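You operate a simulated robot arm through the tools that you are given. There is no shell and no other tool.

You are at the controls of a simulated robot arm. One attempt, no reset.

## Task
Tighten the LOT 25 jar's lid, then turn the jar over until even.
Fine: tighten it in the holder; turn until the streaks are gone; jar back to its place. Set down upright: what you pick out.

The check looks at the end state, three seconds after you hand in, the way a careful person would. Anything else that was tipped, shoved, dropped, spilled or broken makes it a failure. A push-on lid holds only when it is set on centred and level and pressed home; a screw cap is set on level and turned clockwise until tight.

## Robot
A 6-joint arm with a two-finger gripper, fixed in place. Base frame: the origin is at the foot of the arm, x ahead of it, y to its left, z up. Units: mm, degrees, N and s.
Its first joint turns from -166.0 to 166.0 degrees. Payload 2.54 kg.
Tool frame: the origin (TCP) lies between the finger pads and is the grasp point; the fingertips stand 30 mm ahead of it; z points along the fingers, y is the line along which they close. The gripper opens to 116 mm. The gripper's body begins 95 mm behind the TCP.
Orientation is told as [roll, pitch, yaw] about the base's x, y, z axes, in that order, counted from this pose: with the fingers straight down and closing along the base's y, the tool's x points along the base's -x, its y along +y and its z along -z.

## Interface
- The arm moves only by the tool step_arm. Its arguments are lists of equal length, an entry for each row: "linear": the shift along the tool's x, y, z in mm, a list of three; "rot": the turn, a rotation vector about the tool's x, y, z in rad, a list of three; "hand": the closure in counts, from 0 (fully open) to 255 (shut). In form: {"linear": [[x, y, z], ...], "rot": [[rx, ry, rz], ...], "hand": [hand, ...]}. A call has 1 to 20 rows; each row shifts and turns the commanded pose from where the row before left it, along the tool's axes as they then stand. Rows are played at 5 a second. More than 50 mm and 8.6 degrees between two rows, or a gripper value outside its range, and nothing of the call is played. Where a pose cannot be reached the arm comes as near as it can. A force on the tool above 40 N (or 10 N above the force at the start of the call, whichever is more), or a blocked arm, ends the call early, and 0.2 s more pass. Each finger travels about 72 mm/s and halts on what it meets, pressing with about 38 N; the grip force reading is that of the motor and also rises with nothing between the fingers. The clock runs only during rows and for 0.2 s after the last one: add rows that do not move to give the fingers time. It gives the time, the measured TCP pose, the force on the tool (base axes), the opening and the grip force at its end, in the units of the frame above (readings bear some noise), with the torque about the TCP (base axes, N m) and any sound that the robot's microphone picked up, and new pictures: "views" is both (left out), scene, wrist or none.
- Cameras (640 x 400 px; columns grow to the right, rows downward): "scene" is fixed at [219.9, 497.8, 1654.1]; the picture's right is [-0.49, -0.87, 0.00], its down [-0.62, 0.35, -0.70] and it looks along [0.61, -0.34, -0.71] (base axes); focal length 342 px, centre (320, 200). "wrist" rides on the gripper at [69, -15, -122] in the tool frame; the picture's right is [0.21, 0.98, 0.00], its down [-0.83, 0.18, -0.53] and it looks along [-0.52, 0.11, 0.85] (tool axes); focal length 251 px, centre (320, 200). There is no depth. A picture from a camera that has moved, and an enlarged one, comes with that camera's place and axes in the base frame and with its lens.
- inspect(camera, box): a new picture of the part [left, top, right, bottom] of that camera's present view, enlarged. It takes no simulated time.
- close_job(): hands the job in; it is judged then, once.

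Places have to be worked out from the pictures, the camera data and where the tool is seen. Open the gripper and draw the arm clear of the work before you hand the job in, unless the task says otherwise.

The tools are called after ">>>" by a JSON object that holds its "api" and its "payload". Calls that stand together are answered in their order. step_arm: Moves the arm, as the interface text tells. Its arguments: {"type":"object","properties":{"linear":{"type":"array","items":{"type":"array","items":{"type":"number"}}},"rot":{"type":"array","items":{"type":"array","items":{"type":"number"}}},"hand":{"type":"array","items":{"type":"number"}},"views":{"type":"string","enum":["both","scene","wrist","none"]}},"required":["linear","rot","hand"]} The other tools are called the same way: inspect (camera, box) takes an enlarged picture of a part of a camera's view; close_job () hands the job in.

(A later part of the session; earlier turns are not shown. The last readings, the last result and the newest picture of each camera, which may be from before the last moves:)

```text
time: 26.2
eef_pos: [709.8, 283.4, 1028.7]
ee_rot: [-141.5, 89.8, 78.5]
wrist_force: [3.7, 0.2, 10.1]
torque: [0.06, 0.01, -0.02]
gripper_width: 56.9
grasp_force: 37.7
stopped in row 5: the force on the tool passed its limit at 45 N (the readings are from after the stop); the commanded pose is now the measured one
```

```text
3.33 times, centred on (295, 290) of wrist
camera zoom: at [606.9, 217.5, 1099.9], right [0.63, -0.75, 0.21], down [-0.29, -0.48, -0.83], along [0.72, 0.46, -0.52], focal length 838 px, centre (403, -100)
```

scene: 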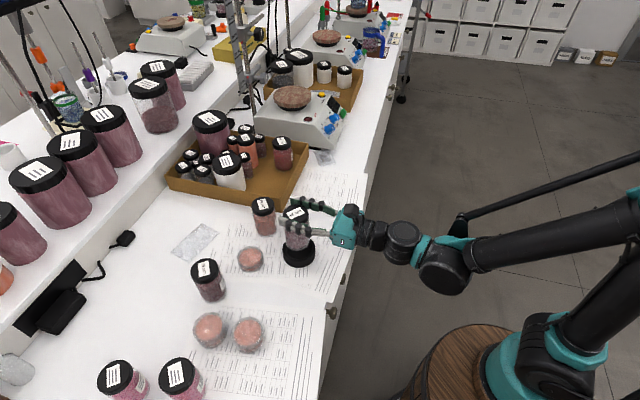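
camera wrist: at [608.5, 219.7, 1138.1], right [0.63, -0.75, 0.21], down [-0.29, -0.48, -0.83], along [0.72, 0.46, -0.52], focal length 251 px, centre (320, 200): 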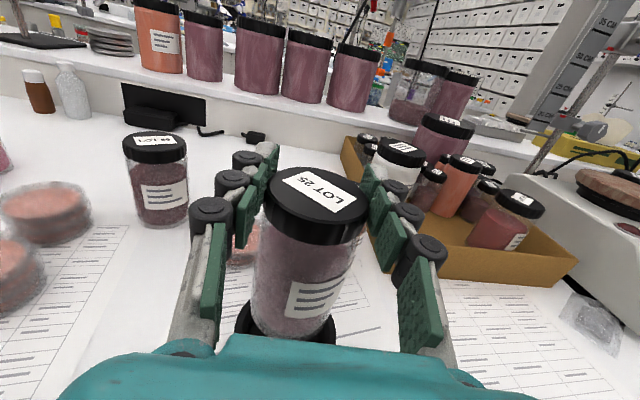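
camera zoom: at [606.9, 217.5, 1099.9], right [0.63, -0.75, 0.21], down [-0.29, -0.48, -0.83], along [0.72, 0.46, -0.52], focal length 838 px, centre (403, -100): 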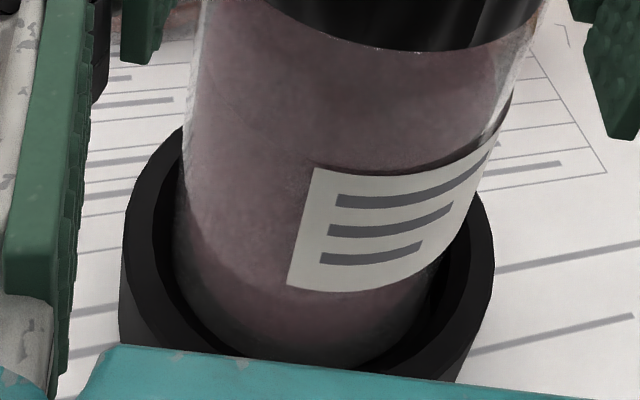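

The jar's bottom edge touched the holder rim and the call stopped itself; the jar is still held upright. I'll look closely at the gaps on both sides to see which way it's off.

>>> {"api": "inspect", "payload": {"camera": "wrist", "box": [250, 260, 350, 340]}}

>>> {"api": "inspect", "payload": {"camera": "scene", "box": [275, 230, 325, 270]}}

```text
5.00 times, centred on (300, 300) of wrist
camera zoom: at [606.9, 217.5, 1099.9], right [0.63, -0.75, 0.21], down [-0.29, -0.48, -0.83], along [0.72, 0.46, -0.52], focal length 1257 px, centre (420, -300)
```

zoom: 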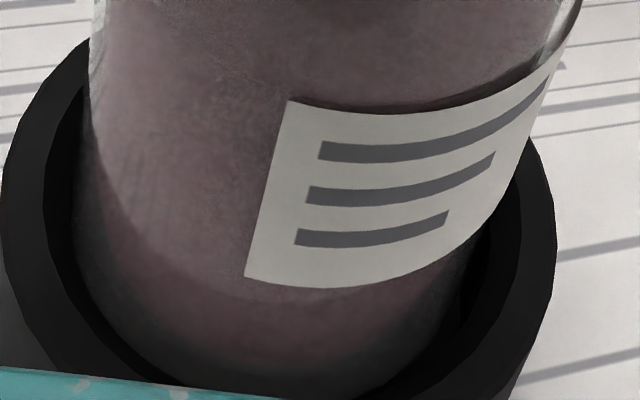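

```text
10.00 times, centred on (300, 250) of scene
camera zoom: at [219.9, 497.8, 1654.1], right [-0.49, -0.87, 0.0], down [-0.62, 0.35, -0.7], along [0.61, -0.34, -0.71], focal length 3418 px, centre (520, -300)
```

zoom: 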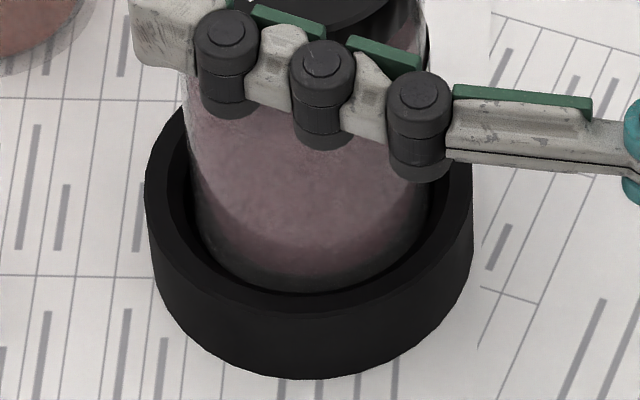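

The rim seems higher (z≈931) than I first estimated, and the jar's bottom is about 5 mm below it, so I can't tell whether it caught the inner edge or met the floor. I lift the jar out and move it aside to re-measure the empty holder.

>>> {"api": "step_arm", "payload": {"linear": [[5, 0, 0], [15, 0, 0], [20, 0, 0], [0, 15, 0], [0, 25, 0], [0, 25, 0], [0, 15, 0], [0, 0, 0]], "rot": [[0, 0, 0], [0, 0, 0], [0, 0, 0], [0, 0, 0], [0, 0, 0], [0, 0, 0], [0, 0, 0], [0, 0, 0]], "hand": [255, 255, 255, 255, 255, 255, 255, 255], "views": "both"}}

>>> {"api": "inspect", "payload": {"camera": "scene", "box": [275, 225, 325, 275]}}

>>> {"api": "inspect", "payload": {"camera": "wrist", "box": [80, 200, 240, 340]}}

```text
time: 28.0
eef_pos: [760.2, 225.1, 1067.5]
ee_rot: [-139.4, 89.9, 80.5]
wrist_force: [0.4, 0.2, -2.4]
torque: [0.02, 0.04, 0.03]
gripper_width: 56.9
grasp_force: 37.8
camera wrist: at [658.2, 158.2, 1139.6], right [0.63, -0.75, 0.21], down [-0.29, -0.48, -0.83], along [0.72, 0.46, -0.52], focal length 251 px, centre (320, 200)
```

scene: 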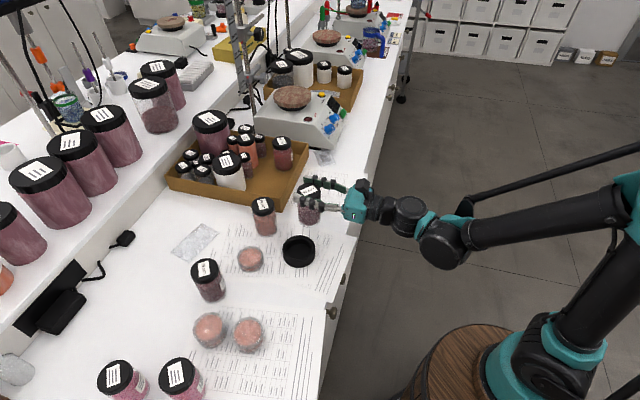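
wrist: 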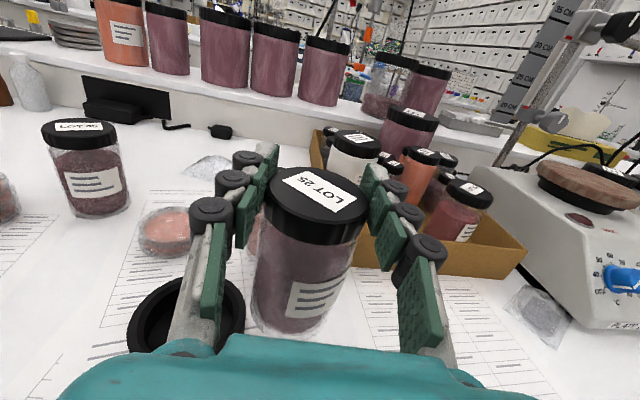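

```text
8.00 times, centred on (300, 250) of scene
camera zoom: at [219.9, 497.8, 1654.1], right [-0.49, -0.87, 0.0], down [-0.62, 0.35, -0.7], along [0.61, -0.34, -0.71], focal length 2735 px, centre (480, -200)
```

zoom: 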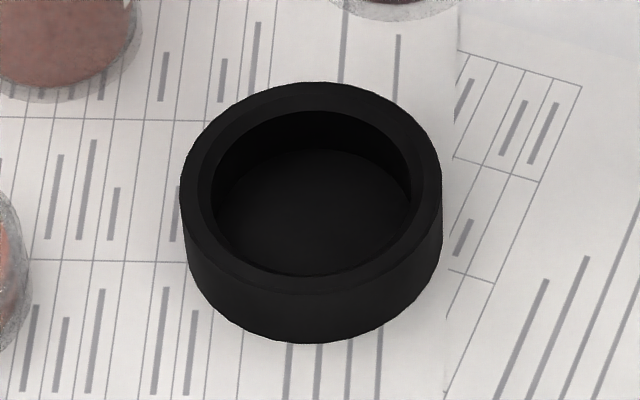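

```text
2.86 times, centred on (160, 270) of wrist
camera zoom: at [658.2, 158.2, 1139.6], right [0.63, -0.75, 0.21], down [-0.29, -0.48, -0.83], along [0.72, 0.46, -0.52], focal length 718 px, centre (777, 0)
```

zoom: 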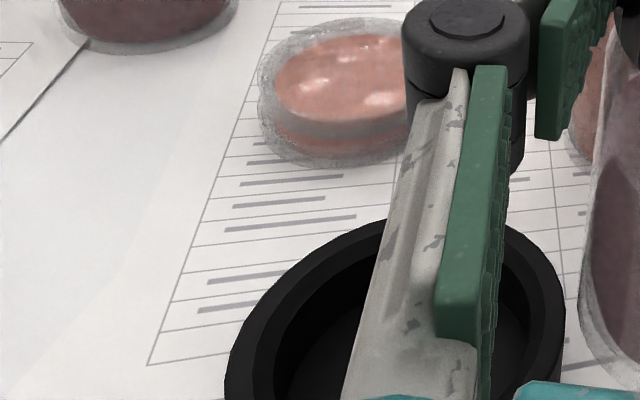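

The empty holder shows a chamfered rim, a ~65 mm bore and ~21 mm depth, so clearance is only about 2–3 mm and the jar caught the rim. The comparison and the +x contact force both say the jar should sit about 2 mm further along the approach direction, so I return with that correction.

>>> {"api": "step_arm", "payload": {"linear": [[0, -15, 0.5], [0, -25, 0.6], [0, -25, 0.6], [0, -15, 0.5], [-10, 0, 0], [-10, 0, 0], [-6, 0, 0], [0, 0, 0], [0, 0, 0]], "rot": [[0, 0, 0], [0, 0, 0], [0, 0, 0], [0, 0, 0], [0, 0, 0], [0, 0, 0], [0, 0, 0], [0, 0, 0], [0, 0, 0]], "hand": [255, 255, 255, 255, 255, 255, 255, 255, 255], "views": "none"}}

>>> {"api": "inspect", "payload": {"camera": "scene", "box": [275, 205, 325, 270]}}

>>> {"api": "inspect", "payload": {"camera": "wrist", "box": [250, 260, 350, 340]}}

```text
time: 30.0
eef_pos: [712.4, 283.6, 1044.8]
ee_rot: [-140.4, 90.0, 79.6]
wrist_force: [0.0, -0.1, -1.5]
torque: [0.02, -0.03, 0.01]
gripper_width: 56.8
grasp_force: 37.9
```

```text
6.15 times, centred on (300, 238) of scene
camera zoom: at [219.9, 497.8, 1654.1], right [-0.49, -0.87, 0.0], down [-0.62, 0.35, -0.7], along [0.61, -0.34, -0.71], focal length 2104 px, centre (443, -31)
```

zoom: 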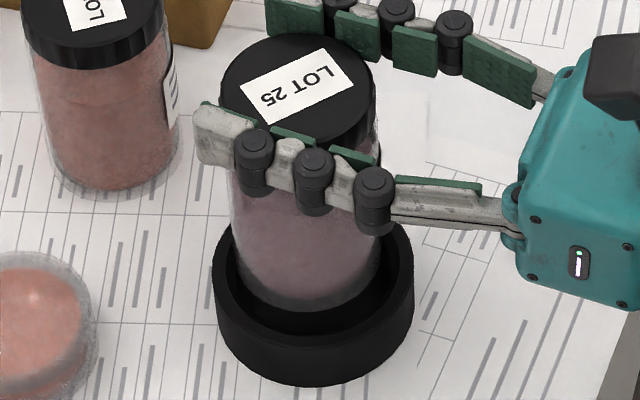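

```text
5.00 times, centred on (300, 300) of wrist
camera zoom: at [610.1, 218.3, 1115.1], right [0.63, -0.75, 0.21], down [-0.29, -0.48, -0.83], along [0.72, 0.46, -0.52], focal length 1257 px, centre (420, -300)
```

zoom: 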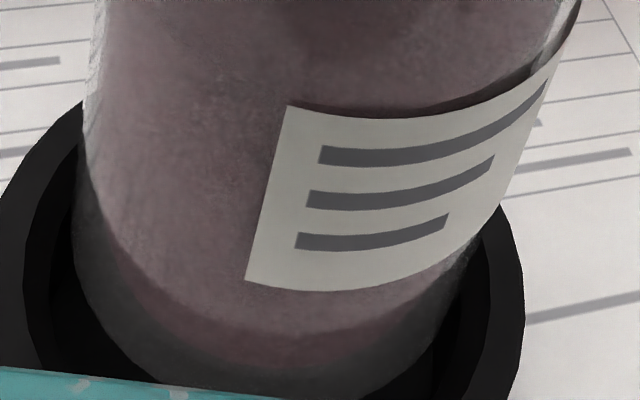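

The two views together suggest a small correction back (y −0.5, z −1.4) from here. I apply it and lower close to rim height, then feel for contact in small steps.

>>> {"api": "step_arm", "payload": {"linear": [[0, -0.5, -1.4], [-5, 0, 0], [-4, 0, 0], [0, 0, 0], [0, 0, 0]], "rot": [[0, 0, 0], [0, 0, 0], [0, 0, 0], [0, 0, 0], [0, 0, 0]], "hand": [255, 255, 255, 255, 255], "views": "none"}}

>>> {"api": "step_arm", "payload": {"linear": [[-1.5, 0, 0], [0, 0, 0], [-1.5, 0, 0], [0, 0, 0]], "rot": [[0, 0, 0], [0, 0, 0], [0, 0, 0], [0, 0, 0]], "hand": [255, 255, 255, 255], "views": "none"}}

```text
time: 31.2
eef_pos: [711.0, 284.7, 1035.1]
ee_rot: [-141.0, 89.9, 79.1]
wrist_force: [-0.4, -1.2, -1.3]
torque: [0.04, 0.0, 0.02]
gripper_width: 56.6
grasp_force: 37.9
```

```text
time: 32.2
eef_pos: [709.7, 283.4, 1031.6]
ee_rot: [-140.3, 89.9, 79.8]
wrist_force: [-0.2, -1.2, -2.4]
torque: [-0.01, 0.0, 0.02]
gripper_width: 56.6
grasp_force: 38.2
```

No contact yet at z≈1031. I continue down in small steps.

>>> {"api": "step_arm", "payload": {"linear": [[-1.5, 0, 0], [0, 0, 0], [-1.5, 0, 0], [0, 0, 0]], "rot": [[0, 0, 0], [0, 0, 0], [0, 0, 0], [0, 0, 0]], "hand": [255, 255, 255, 255], "views": "none"}}

>>> {"api": "inspect", "payload": {"camera": "scene", "box": [275, 220, 325, 270]}}

>>> {"api": "inspect", "payload": {"camera": "wrist", "box": [250, 260, 350, 340]}}

```text
time: 33.2
eef_pos: [709.4, 283.3, 1028.2]
ee_rot: [-140.6, 90.0, 79.2]
wrist_force: [0.2, -0.3, -2.0]
torque: [0.04, -0.01, -0.03]
gripper_width: 56.6
grasp_force: 37.9
```

```text
8.00 times, centred on (300, 245) of scene
camera zoom: at [219.9, 497.8, 1654.1], right [-0.49, -0.87, 0.0], down [-0.62, 0.35, -0.7], along [0.61, -0.34, -0.71], focal length 2735 px, centre (480, -160)
```

zoom: 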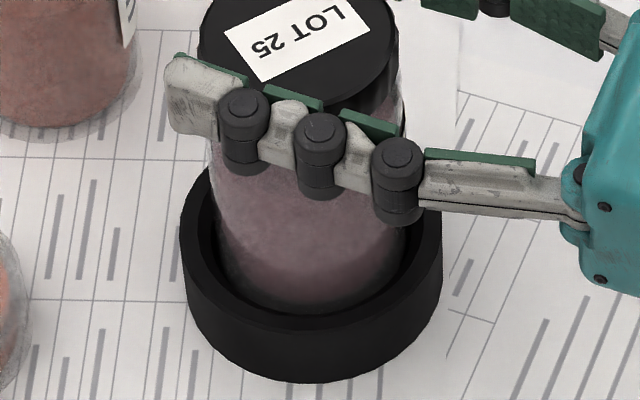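

```text
5.00 times, centred on (300, 300) of wrist
camera zoom: at [607.7, 217.7, 1099.0], right [0.63, -0.75, 0.21], down [-0.29, -0.48, -0.83], along [0.72, 0.46, -0.52], focal length 1257 px, centre (420, -300)
```

zoom: 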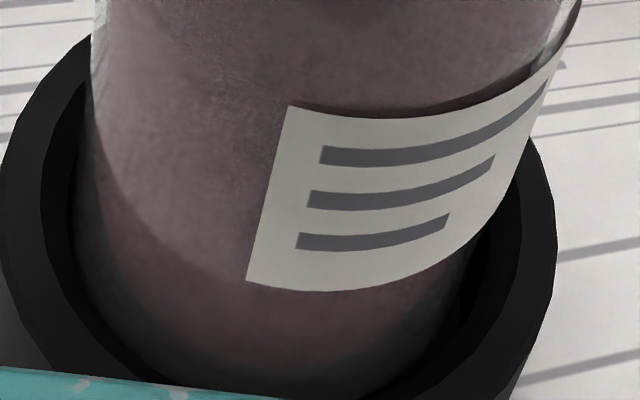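

It is already lower than the previous contact height with no force. I keep lowering gently.

>>> {"api": "step_arm", "payload": {"linear": [[-1.5, 0, 0], [0, 0, 0], [-1.5, 0, 0], [0, 0, 0]], "rot": [[0, 0, 0], [0, 0, 0], [0, 0, 0], [0, 0, 0]], "hand": [255, 255, 255, 255], "views": "none"}}

```text
time: 34.2
eef_pos: [710.3, 284.9, 1023.9]
ee_rot: [-140.3, 89.9, 79.6]
wrist_force: [-0.8, -0.3, -1.7]
torque: [-0.04, -0.01, 0.01]
gripper_width: 56.6
grasp_force: 38.4
```

Still free at z≈1024, so the jar is entering the bore. Continuing down.

>>> {"api": "step_arm", "payload": {"linear": [[-2, 0, 0], [0, 0, 0], [-2, 0, 0], [0, 0, 0]], "rot": [[0, 0, 0], [0, 0, 0], [0, 0, 0], [0, 0, 0]], "hand": [255, 255, 255, 255], "views": "none"}}

>>> {"api": "step_arm", "payload": {"linear": [[-2, 0, 0], [0, 0, 0], [-1.5, 0, 0], [0, 0, 0]], "rot": [[0, 0, 0], [0, 0, 0], [0, 0, 0], [0, 0, 0]], "hand": [255, 255, 255, 255], "views": "scene"}}

```text
time: 35.2
eef_pos: [709.9, 284.8, 1020.6]
ee_rot: [-140.3, 89.8, 79.8]
wrist_force: [-0.5, -0.3, -1.9]
torque: [0.0, -0.04, 0.0]
gripper_width: 56.3
grasp_force: 38.1
```

```text
time: 36.2
eef_pos: [709.3, 284.0, 1017.8]
ee_rot: [-141.2, 89.9, 78.7]
wrist_force: [1.5, 0.1, 0.1]
torque: [-0.02, -0.14, 0.02]
gripper_width: 56.5
grasp_force: 38.4
```

scene: 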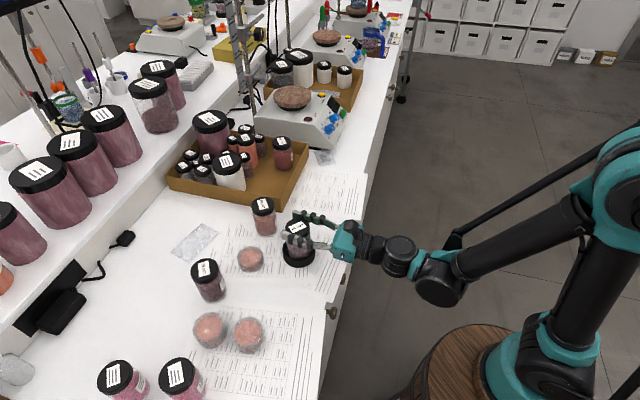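

There is a light side touch (+1.5 N in x), so I nudge slightly forward and continue down to find the floor.

>>> {"api": "step_arm", "payload": {"linear": [[0, 0.2, 0.6], [-1.5, 0, 0], [0, 0, 0], [-1, 0, 0], [0, 0, 0]], "rot": [[0, 0, 0], [0, 0, 0], [0, 0, 0], [0, 0, 0], [0, 0, 0]], "hand": [255, 255, 255, 255, 255], "views": "none"}}

```text
time: 37.4
eef_pos: [710.4, 284.0, 1014.5]
ee_rot: [-140.1, 89.9, 79.8]
wrist_force: [-0.3, 0.6, -1.5]
torque: [0.02, -0.03, 0.0]
gripper_width: 56.6
grasp_force: 38.6
```

The side force is gone and the jar still hangs freely. A few more small steps should reach the floor.

>>> {"api": "step_arm", "payload": {"linear": [[-1, 0, 0], [0, 0, 0], [-1, 0, 0], [0, 0, 0]], "rot": [[0, 0, 0], [0, 0, 0], [0, 0, 0], [0, 0, 0]], "hand": [255, 255, 255, 255], "views": "none"}}

>>> {"api": "step_arm", "payload": {"linear": [[-1, 0, 0], [0, 0, 0]], "rot": [[0, 0, 0], [0, 0, 0]], "hand": [255, 255], "views": "none"}}

```text
time: 38.4
eef_pos: [710.7, 283.9, 1012.3]
ee_rot: [-141.0, 90.0, 79.0]
wrist_force: [-0.2, 0.2, 1.3]
torque: [0.04, 0.01, 0.0]
gripper_width: 56.5
grasp_force: 38.0
```

```text
time: 39.0
eef_pos: [710.0, 284.2, 1012.4]
ee_rot: [-147.6, 89.7, 72.4]
wrist_force: [1.1, 1.4, 27.9]
torque: [0.02, -0.16, -0.02]
gripper_width: 56.7
grasp_force: 37.8
```

It's seated on the holder floor at TCP z≈1012 with a firm reaction. I relieve the pressure by 1 mm, open the fingers and look.

>>> {"api": "step_arm", "payload": {"linear": [[1, 0, 0], [0, 0, 0], [0, 0, 0], [0, 0, 0], [0, 0, 0]], "rot": [[0, 0, 0], [0, 0, 0], [0, 0, 0], [0, 0, 0], [0, 0, 0]], "hand": [255, 120, 80, 50, 50], "views": "both"}}

>>> {"api": "inspect", "payload": {"camera": "scene", "box": [265, 205, 335, 275]}}

```text
time: 40.2
eef_pos: [710.1, 284.9, 1013.5]
ee_rot: [-141.5, 89.9, 78.5]
wrist_force: [0.1, -0.2, -0.1]
torque: [-0.01, 0.01, -0.05]
gripper_width: 93.0
grasp_force: 0.0
camera wrist: at [607.6, 218.9, 1083.4], right [0.63, -0.75, 0.21], down [-0.29, -0.48, -0.83], along [0.72, 0.46, -0.52], focal length 251 px, centre (320, 200)
```

scene: 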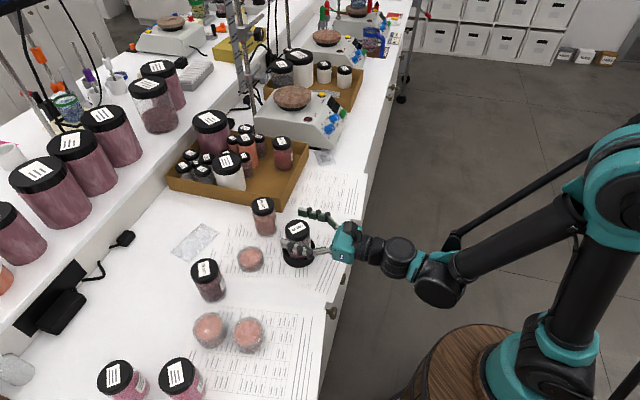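
wrist: 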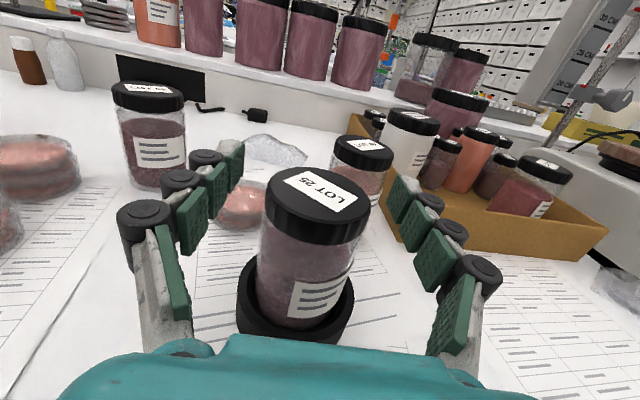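

```text
5.71 times, centred on (300, 240) of scene
camera zoom: at [219.9, 497.8, 1654.1], right [-0.49, -0.87, 0.0], down [-0.62, 0.35, -0.7], along [0.61, -0.34, -0.71], focal length 1953 px, centre (434, -29)
```

zoom: 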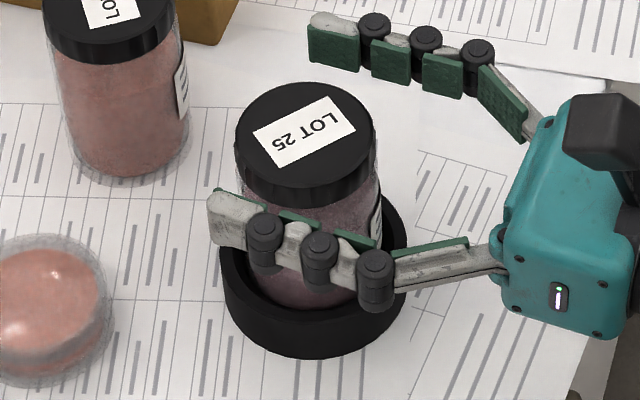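

The jar stands upright in the holder. I back straight off, rise, and tilt the tool back to vertical for the lid.

>>> {"api": "step_arm", "payload": {"linear": [[0, 0, -10], [0, 0, -25], [0, 0, -30], [0, 0, -30], [0, 0, -35], [40, 0, 0], [40, 0, 0], [40, 0, 0], [40, 0, 0], [0, 0, 0]], "rot": [[0, 0, 0], [0, 0, 0], [0, 0, 0], [0, 0, 0], [0, 0, 0], [0, 0, 0], [0, 0, 0], [0, 0, 0], [0, 0, 0], [0, 0, 0]], "hand": [50, 50, 50, 50, 50, 50, 50, 50, 50, 50], "views": "none"}}

>>> {"api": "step_arm", "payload": {"linear": [[0, 0, 0], [0, 0, 0], [0, 0, 0], [0, 0, 0], [0, 0, 0], [0, 0, 0], [0, 0, 0], [0, 0, 0], [0, 0, 0], [0, 0, 0], [0, 0, 0], [0, 0, 0]], "rot": [[0, -0.1428, 0], [0, -0.1428, 0], [0, -0.1428, 0], [0, -0.1428, 0], [0, -0.1428, 0], [0, -0.1428, 0], [0, -0.1428, 0], [0, -0.1428, 0], [0, -0.1428, 0], [0, -0.1428, 0], [0, -0.1428, 0], [0, 0, 0]], "hand": [50, 50, 50, 50, 50, 50, 50, 50, 50, 50, 50, 50], "views": "both"}}

```text
time: 42.4
eef_pos: [611.0, 203.1, 1171.3]
ee_rot: [-141.6, 90.0, 78.4]
wrist_force: [0.6, 0.2, 0.0]
torque: [0.0, 0.01, -0.03]
gripper_width: 93.1
grasp_force: 0.0
```

```text
time: 45.0
eef_pos: [610.1, 203.3, 1171.2]
ee_rot: [-0.1, 0.0, -140.1]
wrist_force: [0.5, -0.1, -0.6]
torque: [0.02, 0.0, 0.0]
gripper_width: 93.4
grasp_force: 0.0
camera wrist: at [654.4, 258.9, 1296.7], right [0.79, -0.61, 0.0], down [-0.52, -0.67, 0.53], along [-0.33, -0.42, -0.85], focal length 251 px, centre (320, 200)
```

scene: 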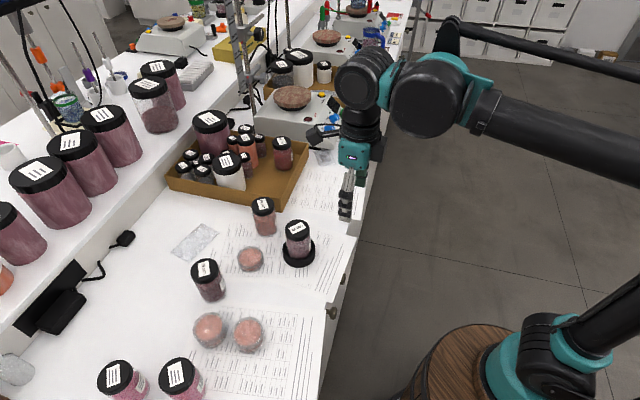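
wrist: 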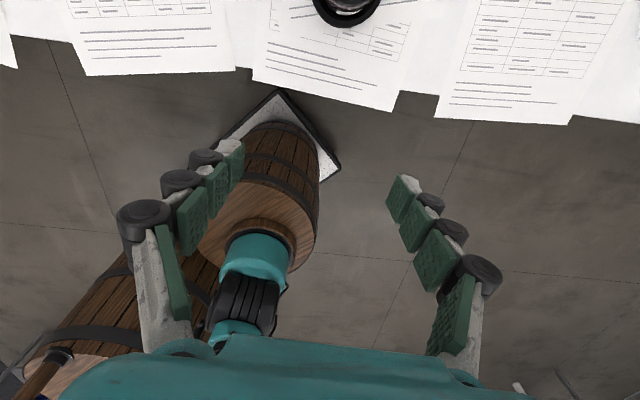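

The tool is vertical at yaw -140° and the jar is clear in the scene. I move above it and wind the wrist back 140°, which leaves a long clockwise stroke available.

>>> {"api": "step_arm", "payload": {"linear": [[33, 0, 0], [33, 0, 0], [33, 0, 0], [32, 0, 0], [0, 0, 0]], "rot": [[0, 0, 0], [0, 0, 0], [0, 0, 0], [0, 0, 0], [0, 0, 0]], "hand": [50, 50, 50, 50, 50], "views": "none"}}

>>> {"api": "step_arm", "payload": {"linear": [[0, 0, 0], [0, 0, 0], [0, 0, 0], [0, 0, 0], [0, 0, 0], [0, 0, 0], [0, 0, 0], [0, 0, 0], [0, 0, 0], [0, 0, 0], [0, 0, 0], [0, 0, 0], [0, 0, 0], [0, 0, 0], [0, 0, 0], [0, 0, 0], [0, 0, 0], [0, 0, 0]], "rot": [[0, 0, -0.1437], [0, 0, -0.1437], [0, 0, -0.1437], [0, 0, -0.1437], [0, 0, -0.1437], [0, 0, -0.1437], [0, 0, -0.1437], [0, 0, -0.1437], [0, 0, -0.1437], [0, 0, -0.1437], [0, 0, -0.1437], [0, 0, -0.1437], [0, 0, -0.1437], [0, 0, -0.1437], [0, 0, -0.1437], [0, 0, -0.1437], [0, 0, -0.1437], [0, 0, 0]], "hand": [50, 50, 50, 50, 50, 50, 50, 50, 50, 50, 50, 50, 50, 50, 50, 50, 50, 50], "views": "both"}}

```text
time: 46.2
eef_pos: [711.9, 286.8, 1170.4]
ee_rot: [-0.3, 0.2, -139.4]
wrist_force: [-1.3, -0.2, 0.1]
torque: [0.03, -0.01, 0.0]
gripper_width: 93.6
grasp_force: 0.0
```

```text
time: 50.0
eef_pos: [711.8, 286.3, 1172.9]
ee_rot: [0.2, 0.1, 0.1]
wrist_force: [-0.8, -0.2, 0.2]
torque: [-0.03, 0.01, -0.02]
gripper_width: 93.4
grasp_force: 0.1
camera wrist: at [642.8, 271.4, 1296.9], right [-0.21, 0.98, 0.0], down [0.83, 0.18, 0.54], along [0.52, 0.12, -0.84], focal length 251 px, centre (320, 200)
```

scene: 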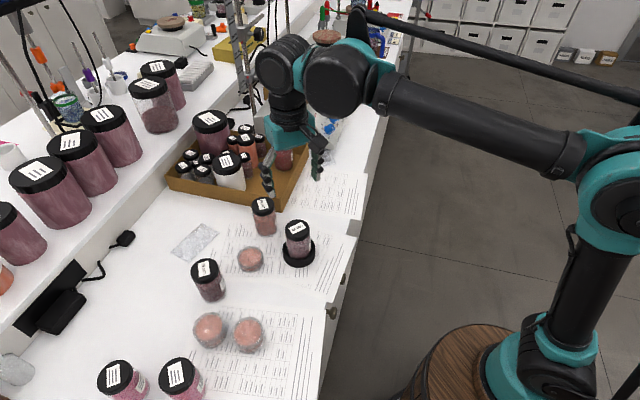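
wrist: 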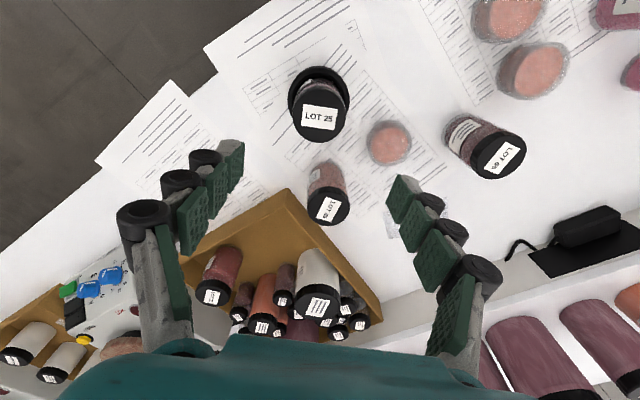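

The lid of LOT 25 appears almost exactly on the tool axis. I'll zoom in to confirm before descending.

>>> {"api": "inspect", "payload": {"camera": "wrist", "box": [270, 60, 370, 150]}}

>>> {"api": "inspect", "payload": {"camera": "scene", "box": [270, 210, 330, 275]}}

```text
4.44 times, centred on (320, 105) of wrist
camera zoom: at [642.8, 271.4, 1296.9], right [-0.21, 0.98, 0.0], down [0.83, 0.18, 0.54], along [0.52, 0.12, -0.84], focal length 1118 px, centre (320, 622)
```

zoom: 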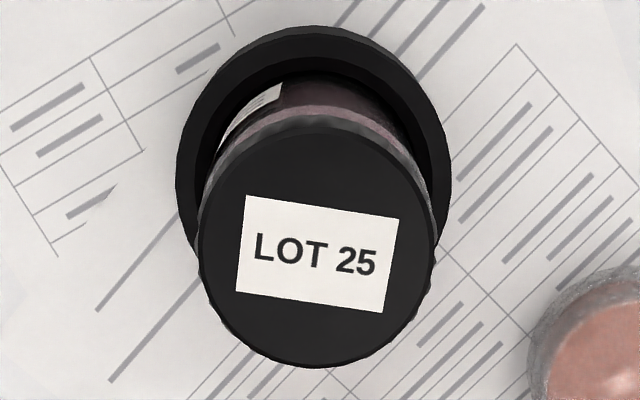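

```text
6.15 times, centred on (300, 242) of scene
camera zoom: at [219.9, 497.8, 1654.1], right [-0.49, -0.87, 0.0], down [-0.62, 0.35, -0.7], along [0.61, -0.34, -0.71], focal length 2104 px, centre (443, -62)
```

zoom: 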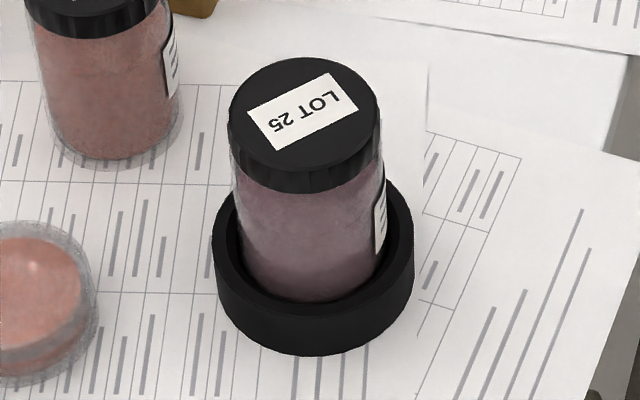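

The lid is centred to within about 1 mm. I shift y by −1 and descend with the fingers straddling the lid, tips ending just above the lid's lower edge.

>>> {"api": "step_arm", "payload": {"linear": [[0, -1, 30], [0, 0, 30], [0, 0, 30], [0, 0, 20], [0, 0, 0]], "rot": [[0, 0, 0], [0, 0, 0], [0, 0, 0], [0, 0, 0], [0, 0, 0]], "hand": [50, 50, 50, 50, 50], "views": "both"}}

>>> {"api": "inspect", "payload": {"camera": "scene", "box": [255, 180, 345, 270]}}

```text
time: 51.2
eef_pos: [711.1, 285.1, 1063.0]
ee_rot: [0.1, 0.1, -0.1]
wrist_force: [-0.3, 0.1, 0.6]
torque: [0.02, -0.01, 0.02]
gripper_width: 93.3
grasp_force: 0.0
camera wrist: at [643.4, 270.4, 1186.8], right [-0.21, 0.98, 0.0], down [0.83, 0.18, 0.53], along [0.52, 0.12, -0.84], focal length 251 px, centre (320, 200)
```

scene: 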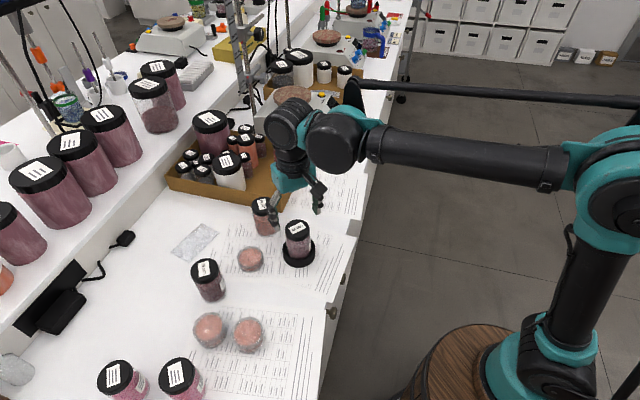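
wrist: 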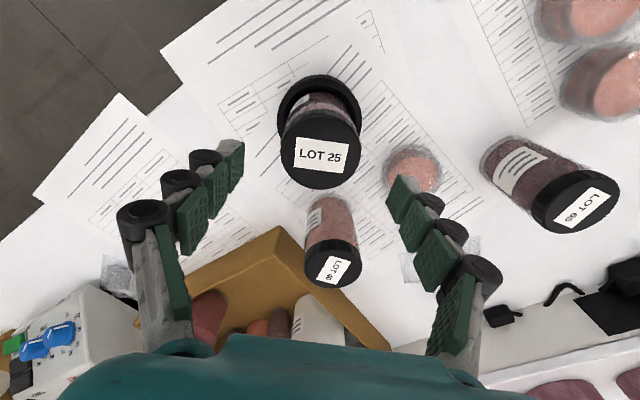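

```text
4.44 times, centred on (300, 225) of scene
camera zoom: at [219.9, 497.8, 1654.1], right [-0.49, -0.87, 0.0], down [-0.62, 0.35, -0.7], along [0.61, -0.34, -0.71], focal length 1519 px, centre (409, 89)
```

zoom: 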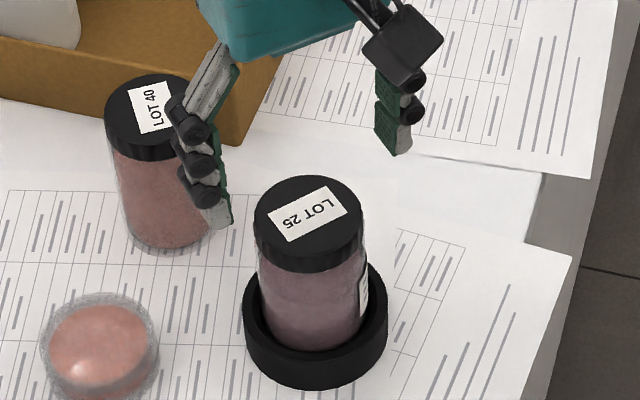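

Alignment holds and the other jars are well clear of the fingers. I descend another 32 mm so the tips overlap most of the lid height.

>>> {"api": "step_arm", "payload": {"linear": [[0, 0, 15], [0, 0, 12], [0, 0, 5], [0, 0, 0]], "rot": [[0, 0, 0], [0, 0, 0], [0, 0, 0], [0, 0, 0]], "hand": [50, 50, 50, 50], "views": "wrist"}}

>>> {"api": "inspect", "payload": {"camera": "scene", "box": [265, 195, 335, 265]}}

```text
time: 52.2
eef_pos: [712.2, 285.6, 1030.8]
ee_rot: [0.1, 0.0, 0.0]
wrist_force: [-0.3, 0.7, 0.0]
torque: [-0.01, 0.03, 0.0]
gripper_width: 93.2
grasp_force: 0.0
camera wrist: at [643.8, 270.9, 1154.4], right [-0.21, 0.98, 0.0], down [0.83, 0.18, 0.54], along [0.52, 0.12, -0.84], focal length 251 px, centre (320, 200)
```

wrist: 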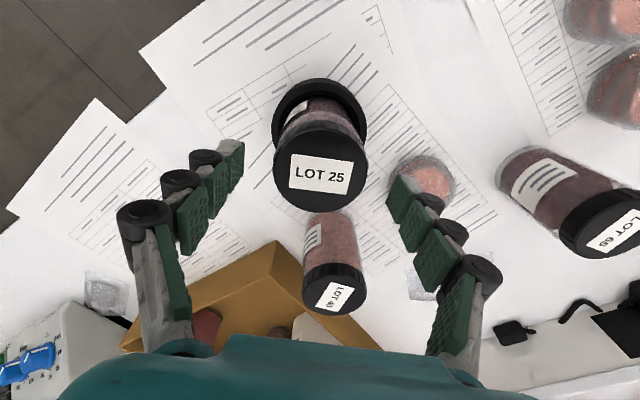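

```text
5.71 times, centred on (300, 230) of scene
camera zoom: at [219.9, 497.8, 1654.1], right [-0.49, -0.87, 0.0], down [-0.62, 0.35, -0.7], along [0.61, -0.34, -0.71], focal length 1953 px, centre (434, 29)
```

zoom: 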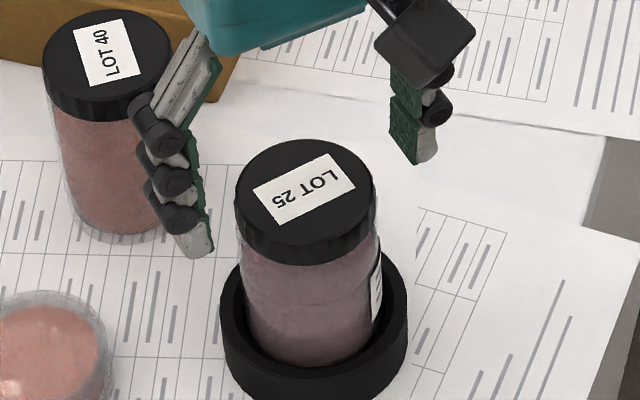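

The fingertips are about 10–11 mm below the lid's top edge and above the glass. I close on the lid.

>>> {"api": "step_arm", "payload": {"linear": [[0, 0, 0.5], [0, 0, 0], [0, 0, 0], [0, 0, 0], [0, 0, 0]], "rot": [[0, 0, 0], [0, 0, 0], [0, 0, 0], [0, 0, 0], [0, 0, 0]], "hand": [90, 130, 180, 255, 255], "views": "wrist"}}

>>> {"api": "inspect", "payload": {"camera": "scene", "box": [265, 195, 335, 265]}}

```text
time: 53.4
eef_pos: [711.7, 284.4, 1030.7]
ee_rot: [0.1, 0.0, -0.2]
wrist_force: [1.4, 0.5, 2.5]
torque: [0.03, -0.03, 0.01]
gripper_width: 56.9
grasp_force: 37.5
camera wrist: at [643.3, 270.6, 1153.9], right [-0.21, 0.98, 0.0], down [0.83, 0.18, 0.54], along [0.52, 0.12, -0.84], focal length 251 px, centre (320, 200)
```

wrist: 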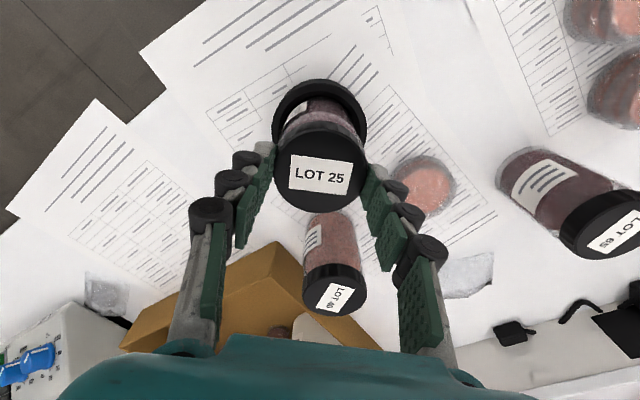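

```text
5.71 times, centred on (300, 230) of scene
camera zoom: at [219.9, 497.8, 1654.1], right [-0.49, -0.87, 0.0], down [-0.62, 0.35, -0.7], along [0.61, -0.34, -0.71], focal length 1953 px, centre (434, 29)
```

zoom: 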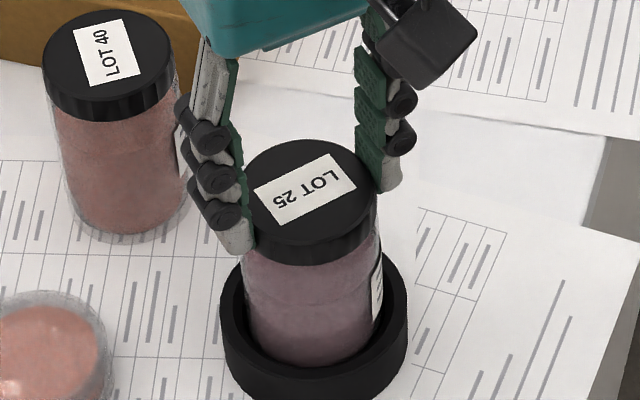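

The lid is gripped at 56.9 mm. I start turning clockwise (+rz) and watch the torque and whether the jar body stays still.

>>> {"api": "step_arm", "payload": {"linear": [[0, 0, 0], [0, 0, 0], [0, 0, 0], [0, 0, 0], [0, 0, 0]], "rot": [[0, 0, 0.08], [0, 0, 0.1], [0, 0, 0.1], [0, 0, 0.1], [0, 0, 0]], "hand": [255, 255, 255, 255, 255], "views": "wrist"}}

>>> {"api": "inspect", "payload": {"camera": "scene", "box": [265, 195, 335, 265]}}

```text
time: 54.6
eef_pos: [711.1, 285.7, 1029.9]
ee_rot: [0.2, -0.1, -21.9]
wrist_force: [1.8, 2.0, 1.6]
torque: [0.12, -0.16, 0.02]
gripper_width: 56.8
grasp_force: 37.8
camera wrist: at [642.4, 297.0, 1154.0], right [0.17, 0.99, 0.0], down [0.83, -0.14, 0.53], along [0.53, -0.09, -0.85], focal length 251 px, centre (320, 200)
```

wrist: 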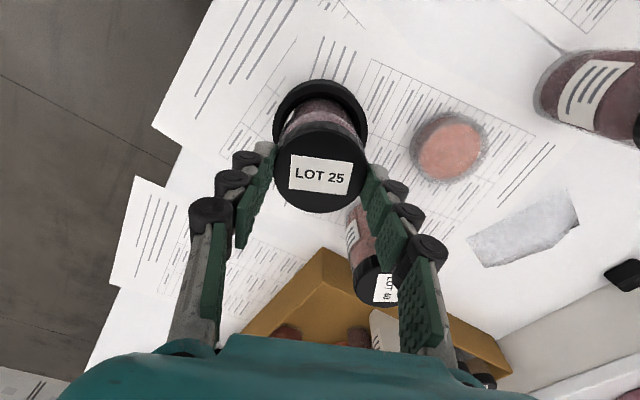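

```text
5.71 times, centred on (300, 230) of scene
camera zoom: at [219.9, 497.8, 1654.1], right [-0.49, -0.87, 0.0], down [-0.62, 0.35, -0.7], along [0.61, -0.34, -0.71], focal length 1953 px, centre (434, 29)
```

zoom: 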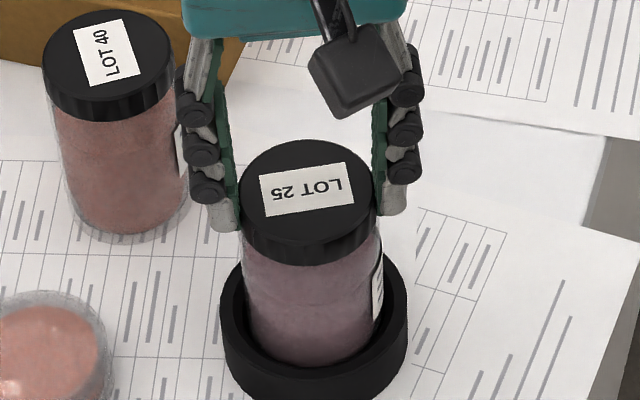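

The lid turns with the gripper while the body label stays put, at low torque. I continue turning in batches.

>>> {"api": "step_arm", "payload": {"linear": [[0, 0, 0], [0, 0, 0], [0, 0, 0], [0, 0, 0], [0, 0, 0], [0, 0, 0]], "rot": [[0, 0, 0.1], [0, 0, 0.1], [0, 0, 0.1], [0, 0, 0.1], [0, 0, 0.1], [0, 0, 0]], "hand": [255, 255, 255, 255, 255, 255], "views": "none"}}

>>> {"api": "inspect", "payload": {"camera": "scene", "box": [265, 195, 335, 265]}}

```text
time: 56.0
eef_pos: [711.5, 283.8, 1030.6]
ee_rot: [0.2, 0.1, -50.7]
wrist_force: [-0.4, 0.8, -1.9]
torque: [0.01, 0.01, -0.02]
gripper_width: 57.0
grasp_force: 38.2
```

```text
5.71 times, centred on (300, 230) of scene
camera zoom: at [219.9, 497.8, 1654.1], right [-0.49, -0.87, 0.0], down [-0.62, 0.35, -0.7], along [0.61, -0.34, -0.71], focal length 1953 px, centre (434, 29)
```

zoom: 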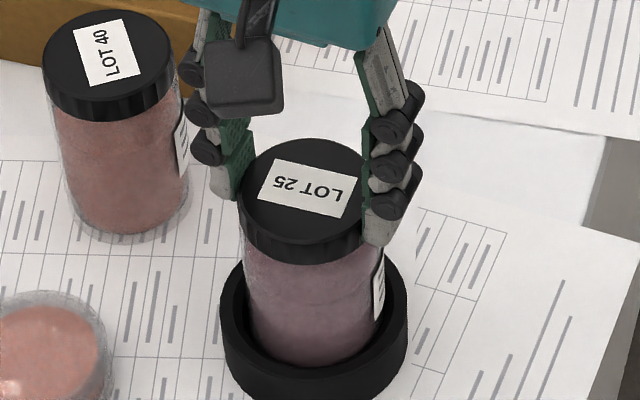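

It's turning freely with a slight downward pull, as expected when a thread draws down. I continue, following down slightly.

>>> {"api": "step_arm", "payload": {"linear": [[0, 0, 0.1], [0, 0, 0.1], [0, 0, 0.1], [0, 0, 0.1], [0, 0, 0.1], [0, 0, 0.1], [0, 0, 0]], "rot": [[0, 0, 0.1], [0, 0, 0.1], [0, 0, 0.1], [0, 0, 0.1], [0, 0, 0.1], [0, 0, 0.1], [0, 0, 0]], "hand": [255, 255, 255, 255, 255, 255, 255], "views": "none"}}

>>> {"api": "inspect", "payload": {"camera": "scene", "box": [265, 195, 335, 265]}}

```text
time: 57.6
eef_pos: [710.8, 283.3, 1029.6]
ee_rot: [0.2, 0.1, -85.0]
wrist_force: [0.1, 0.6, -0.5]
torque: [0.06, 0.04, 0.01]
gripper_width: 56.6
grasp_force: 37.7
```

```text
5.71 times, centred on (300, 230) of scene
camera zoom: at [219.9, 497.8, 1654.1], right [-0.49, -0.87, 0.0], down [-0.62, 0.35, -0.7], along [0.61, -0.34, -0.71], focal length 1953 px, centre (434, 29)
```

zoom: 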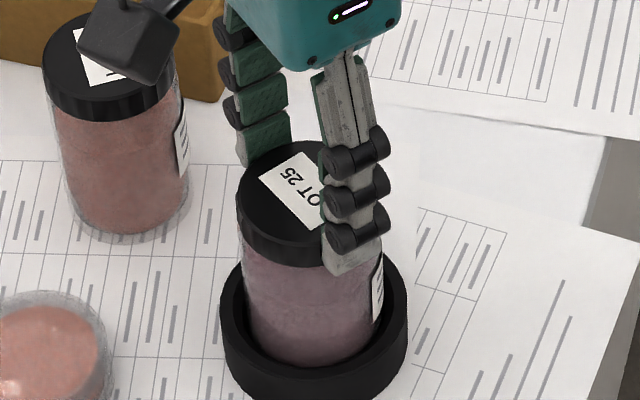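

The body label still hasn't moved while the lid has turned about 85°. I continue turning.

>>> {"api": "step_arm", "payload": {"linear": [[0, 0, 0.1], [0, 0, 0.1], [0, 0, 0.1], [0, 0, 0.1], [0, 0, 0.1], [0, 0, 0.1], [0, 0, 0]], "rot": [[0, 0, 0.1], [0, 0, 0.1], [0, 0, 0.1], [0, 0, 0.1], [0, 0, 0.1], [0, 0, 0.1], [0, 0, 0]], "hand": [255, 255, 255, 255, 255, 255, 255], "views": "none"}}

>>> {"api": "inspect", "payload": {"camera": "scene", "box": [265, 195, 335, 265]}}

```text
time: 59.2
eef_pos: [710.9, 283.8, 1029.3]
ee_rot: [0.0, 0.0, -119.5]
wrist_force: [-0.4, -1.8, 0.7]
torque: [-0.15, 0.01, 0.1]
gripper_width: 56.7
grasp_force: 38.3
```

```text
5.71 times, centred on (300, 230) of scene
camera zoom: at [219.9, 497.8, 1654.1], right [-0.49, -0.87, 0.0], down [-0.62, 0.35, -0.7], along [0.61, -0.34, -0.71], focal length 1953 px, centre (434, 29)
```

zoom: 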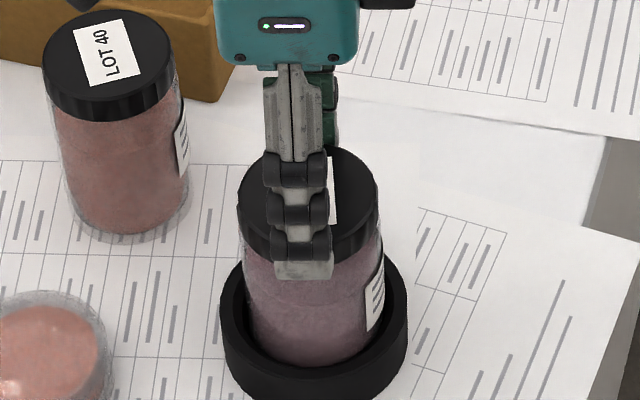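

Torque has risen to 0.1 N·m and the body label has shifted slightly, so the lid is starting to bite. I press down a little for friction on the holder floor and turn a bit more.

>>> {"api": "step_arm", "payload": {"linear": [[0, 0, 0.8], [0, 0, 0.4], [0, 0, 0], [0, 0, 0], [0, 0, 0]], "rot": [[0, 0, 0], [0, 0, 0.06], [0, 0, 0.08], [0, 0, 0.08], [0, 0, 0]], "hand": [255, 255, 255, 255, 255], "views": "none"}}

>>> {"api": "inspect", "payload": {"camera": "scene", "box": [265, 195, 335, 265]}}

```text
time: 60.4
eef_pos: [711.2, 284.4, 1027.8]
ee_rot: [-0.1, 0.1, -132.0]
wrist_force: [4.6, -4.7, 15.4]
torque: [-0.27, -0.15, 0.29]
gripper_width: 57.3
grasp_force: 37.9
```

```text
5.71 times, centred on (300, 230) of scene
camera zoom: at [219.9, 497.8, 1654.1], right [-0.49, -0.87, 0.0], down [-0.62, 0.35, -0.7], along [0.61, -0.34, -0.71], focal length 1953 px, centre (434, 29)
```

zoom: 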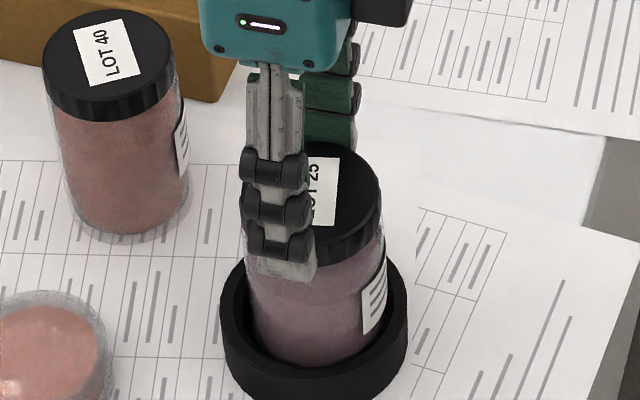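

Torque is now 0.29 N·m with 15 N of down force. I press a bit harder and turn further, to separate the lid tightening from the body slipping in the holder.

>>> {"api": "step_arm", "payload": {"linear": [[0, 0, 0.5], [0, 0, 0.2], [0, 0, 0], [0, 0, 0], [0, 0, 0]], "rot": [[0, 0, 0], [0, 0, 0.06], [0, 0, 0.08], [0, 0, 0.08], [0, 0, 0]], "hand": [255, 255, 255, 255, 255], "views": "none"}}

>>> {"api": "inspect", "payload": {"camera": "scene", "box": [265, 195, 335, 265]}}

```text
time: 61.6
eef_pos: [711.3, 283.9, 1027.9]
ee_rot: [-0.2, 0.3, -139.8]
wrist_force: [0.2, -0.3, 11.5]
torque: [-0.03, -0.04, 0.25]
gripper_width: 57.1
grasp_force: 38.0
out of reach, approached as far as the arm can: row 4
```

```text
5.71 times, centred on (300, 230) of scene
camera zoom: at [219.9, 497.8, 1654.1], right [-0.49, -0.87, 0.0], down [-0.62, 0.35, -0.7], along [0.61, -0.34, -0.71], focal length 1953 px, centre (434, 29)
```

zoom: 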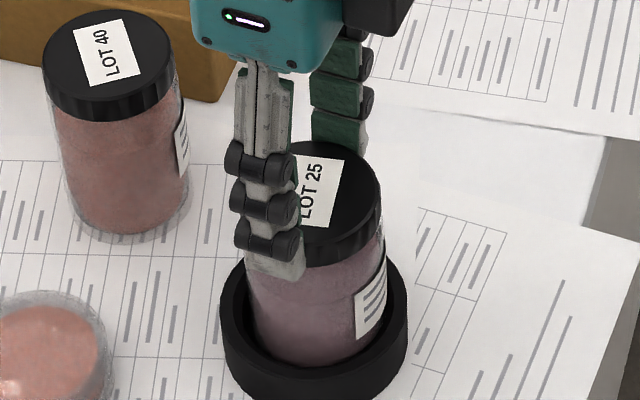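

The wrist has reached its turning limit near yaw −140°, and at the end the body was turning with the lid at about 0.25 N·m. I relieve the pressure, open, and wind back for another stroke with more down force.

>>> {"api": "step_arm", "payload": {"linear": [[0, 0, -0.8], [0, 0, 0], [0, 0, 0], [0, 0, 0], [0, 0, 0]], "rot": [[0, 0, -0.02], [0, 0, 0], [0, 0, 0], [0, 0, 0], [0, 0, 0]], "hand": [255, 150, 80, 50, 50], "views": "none"}}

>>> {"api": "inspect", "payload": {"camera": "scene", "box": [265, 195, 335, 265]}}

```text
time: 62.8
eef_pos: [711.8, 284.1, 1027.9]
ee_rot: [-0.1, 0.1, -138.6]
wrist_force: [0.5, 0.5, -0.1]
torque: [0.0, 0.02, 0.0]
gripper_width: 93.5
grasp_force: 0.1
```

```text
5.71 times, centred on (300, 230) of scene
camera zoom: at [219.9, 497.8, 1654.1], right [-0.49, -0.87, 0.0], down [-0.62, 0.35, -0.7], along [0.61, -0.34, -0.71], focal length 1953 px, centre (434, 29)
```

zoom: 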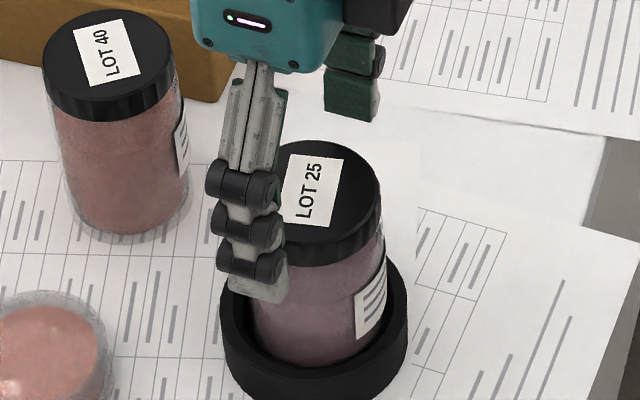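

The lid label has clearly turned and the jar is still upright. I wind the wrist back about 100°, raising 1 mm, for the next grip.

>>> {"api": "step_arm", "payload": {"linear": [[0, 0, -1], [0, 0, 0], [0, 0, 0], [0, 0, 0], [0, 0, 0], [0, 0, 0], [0, 0, 0], [0, 0, 0], [0, 0, 0], [0, 0, 0], [0, 0, 0], [0, 0, 0], [0, 0, 0]], "rot": [[0, 0, -0.143], [0, 0, -0.143], [0, 0, -0.143], [0, 0, -0.143], [0, 0, -0.143], [0, 0, -0.143], [0, 0, -0.143], [0, 0, -0.143], [0, 0, -0.143], [0, 0, -0.143], [0, 0, -0.143], [0, 0, -0.143], [0, 0, 0]], "hand": [50, 50, 50, 50, 50, 50, 50, 50, 50, 50, 50, 50, 50], "views": "wrist"}}

>>> {"api": "inspect", "payload": {"camera": "scene", "box": [265, 195, 335, 265]}}

```text
time: 65.6
eef_pos: [711.0, 284.7, 1028.8]
ee_rot: [0.2, 0.1, -40.3]
wrist_force: [0.2, -0.6, -0.1]
torque: [0.02, -0.02, -0.01]
gripper_width: 93.5
grasp_force: 0.1
camera wrist: at [648.8, 317.5, 1153.0], right [0.47, 0.88, 0.0], down [0.75, -0.4, 0.53], along [0.47, -0.25, -0.85], focal length 251 px, centre (320, 200)
```

wrist: 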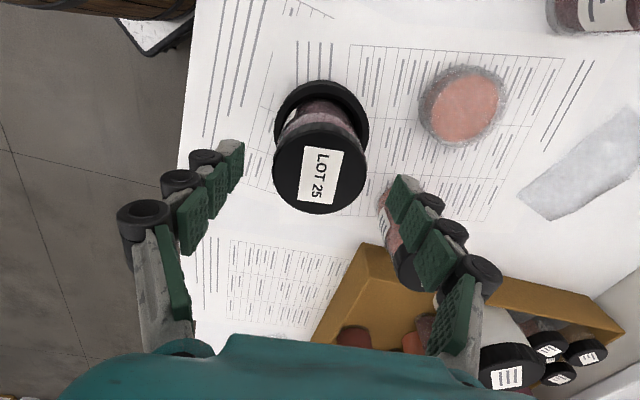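

```text
5.71 times, centred on (300, 230) of scene
camera zoom: at [219.9, 497.8, 1654.1], right [-0.49, -0.87, 0.0], down [-0.62, 0.35, -0.7], along [0.61, -0.34, -0.71], focal length 1953 px, centre (434, 29)
```

zoom: 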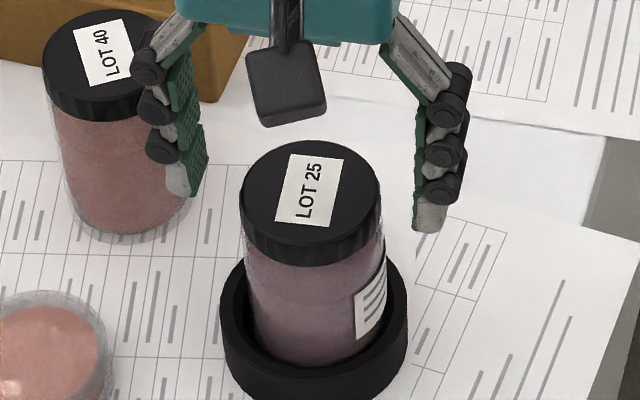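

Lid and body labels are both clearly visible for reference. I grip the lid again and press down.

>>> {"api": "step_arm", "payload": {"linear": [[0, 0, 0], [0, 0, 0], [0, 0, 0], [0, 0, 0], [0, 0, 0.8], [0, 0, 0.5], [0, 0, 0]], "rot": [[0, 0, 0], [0, 0, 0], [0, 0, 0], [0, 0, 0], [0, 0, 0], [0, 0, 0], [0, 0, 0]], "hand": [120, 180, 255, 255, 255, 255, 255], "views": "none"}}

```text
time: 67.2
eef_pos: [710.2, 282.5, 1028.1]
ee_rot: [0.3, 0.2, -40.3]
wrist_force: [-0.9, 0.0, 25.7]
torque: [0.0, 0.12, -0.01]
gripper_width: 57.1
grasp_force: 38.1
```

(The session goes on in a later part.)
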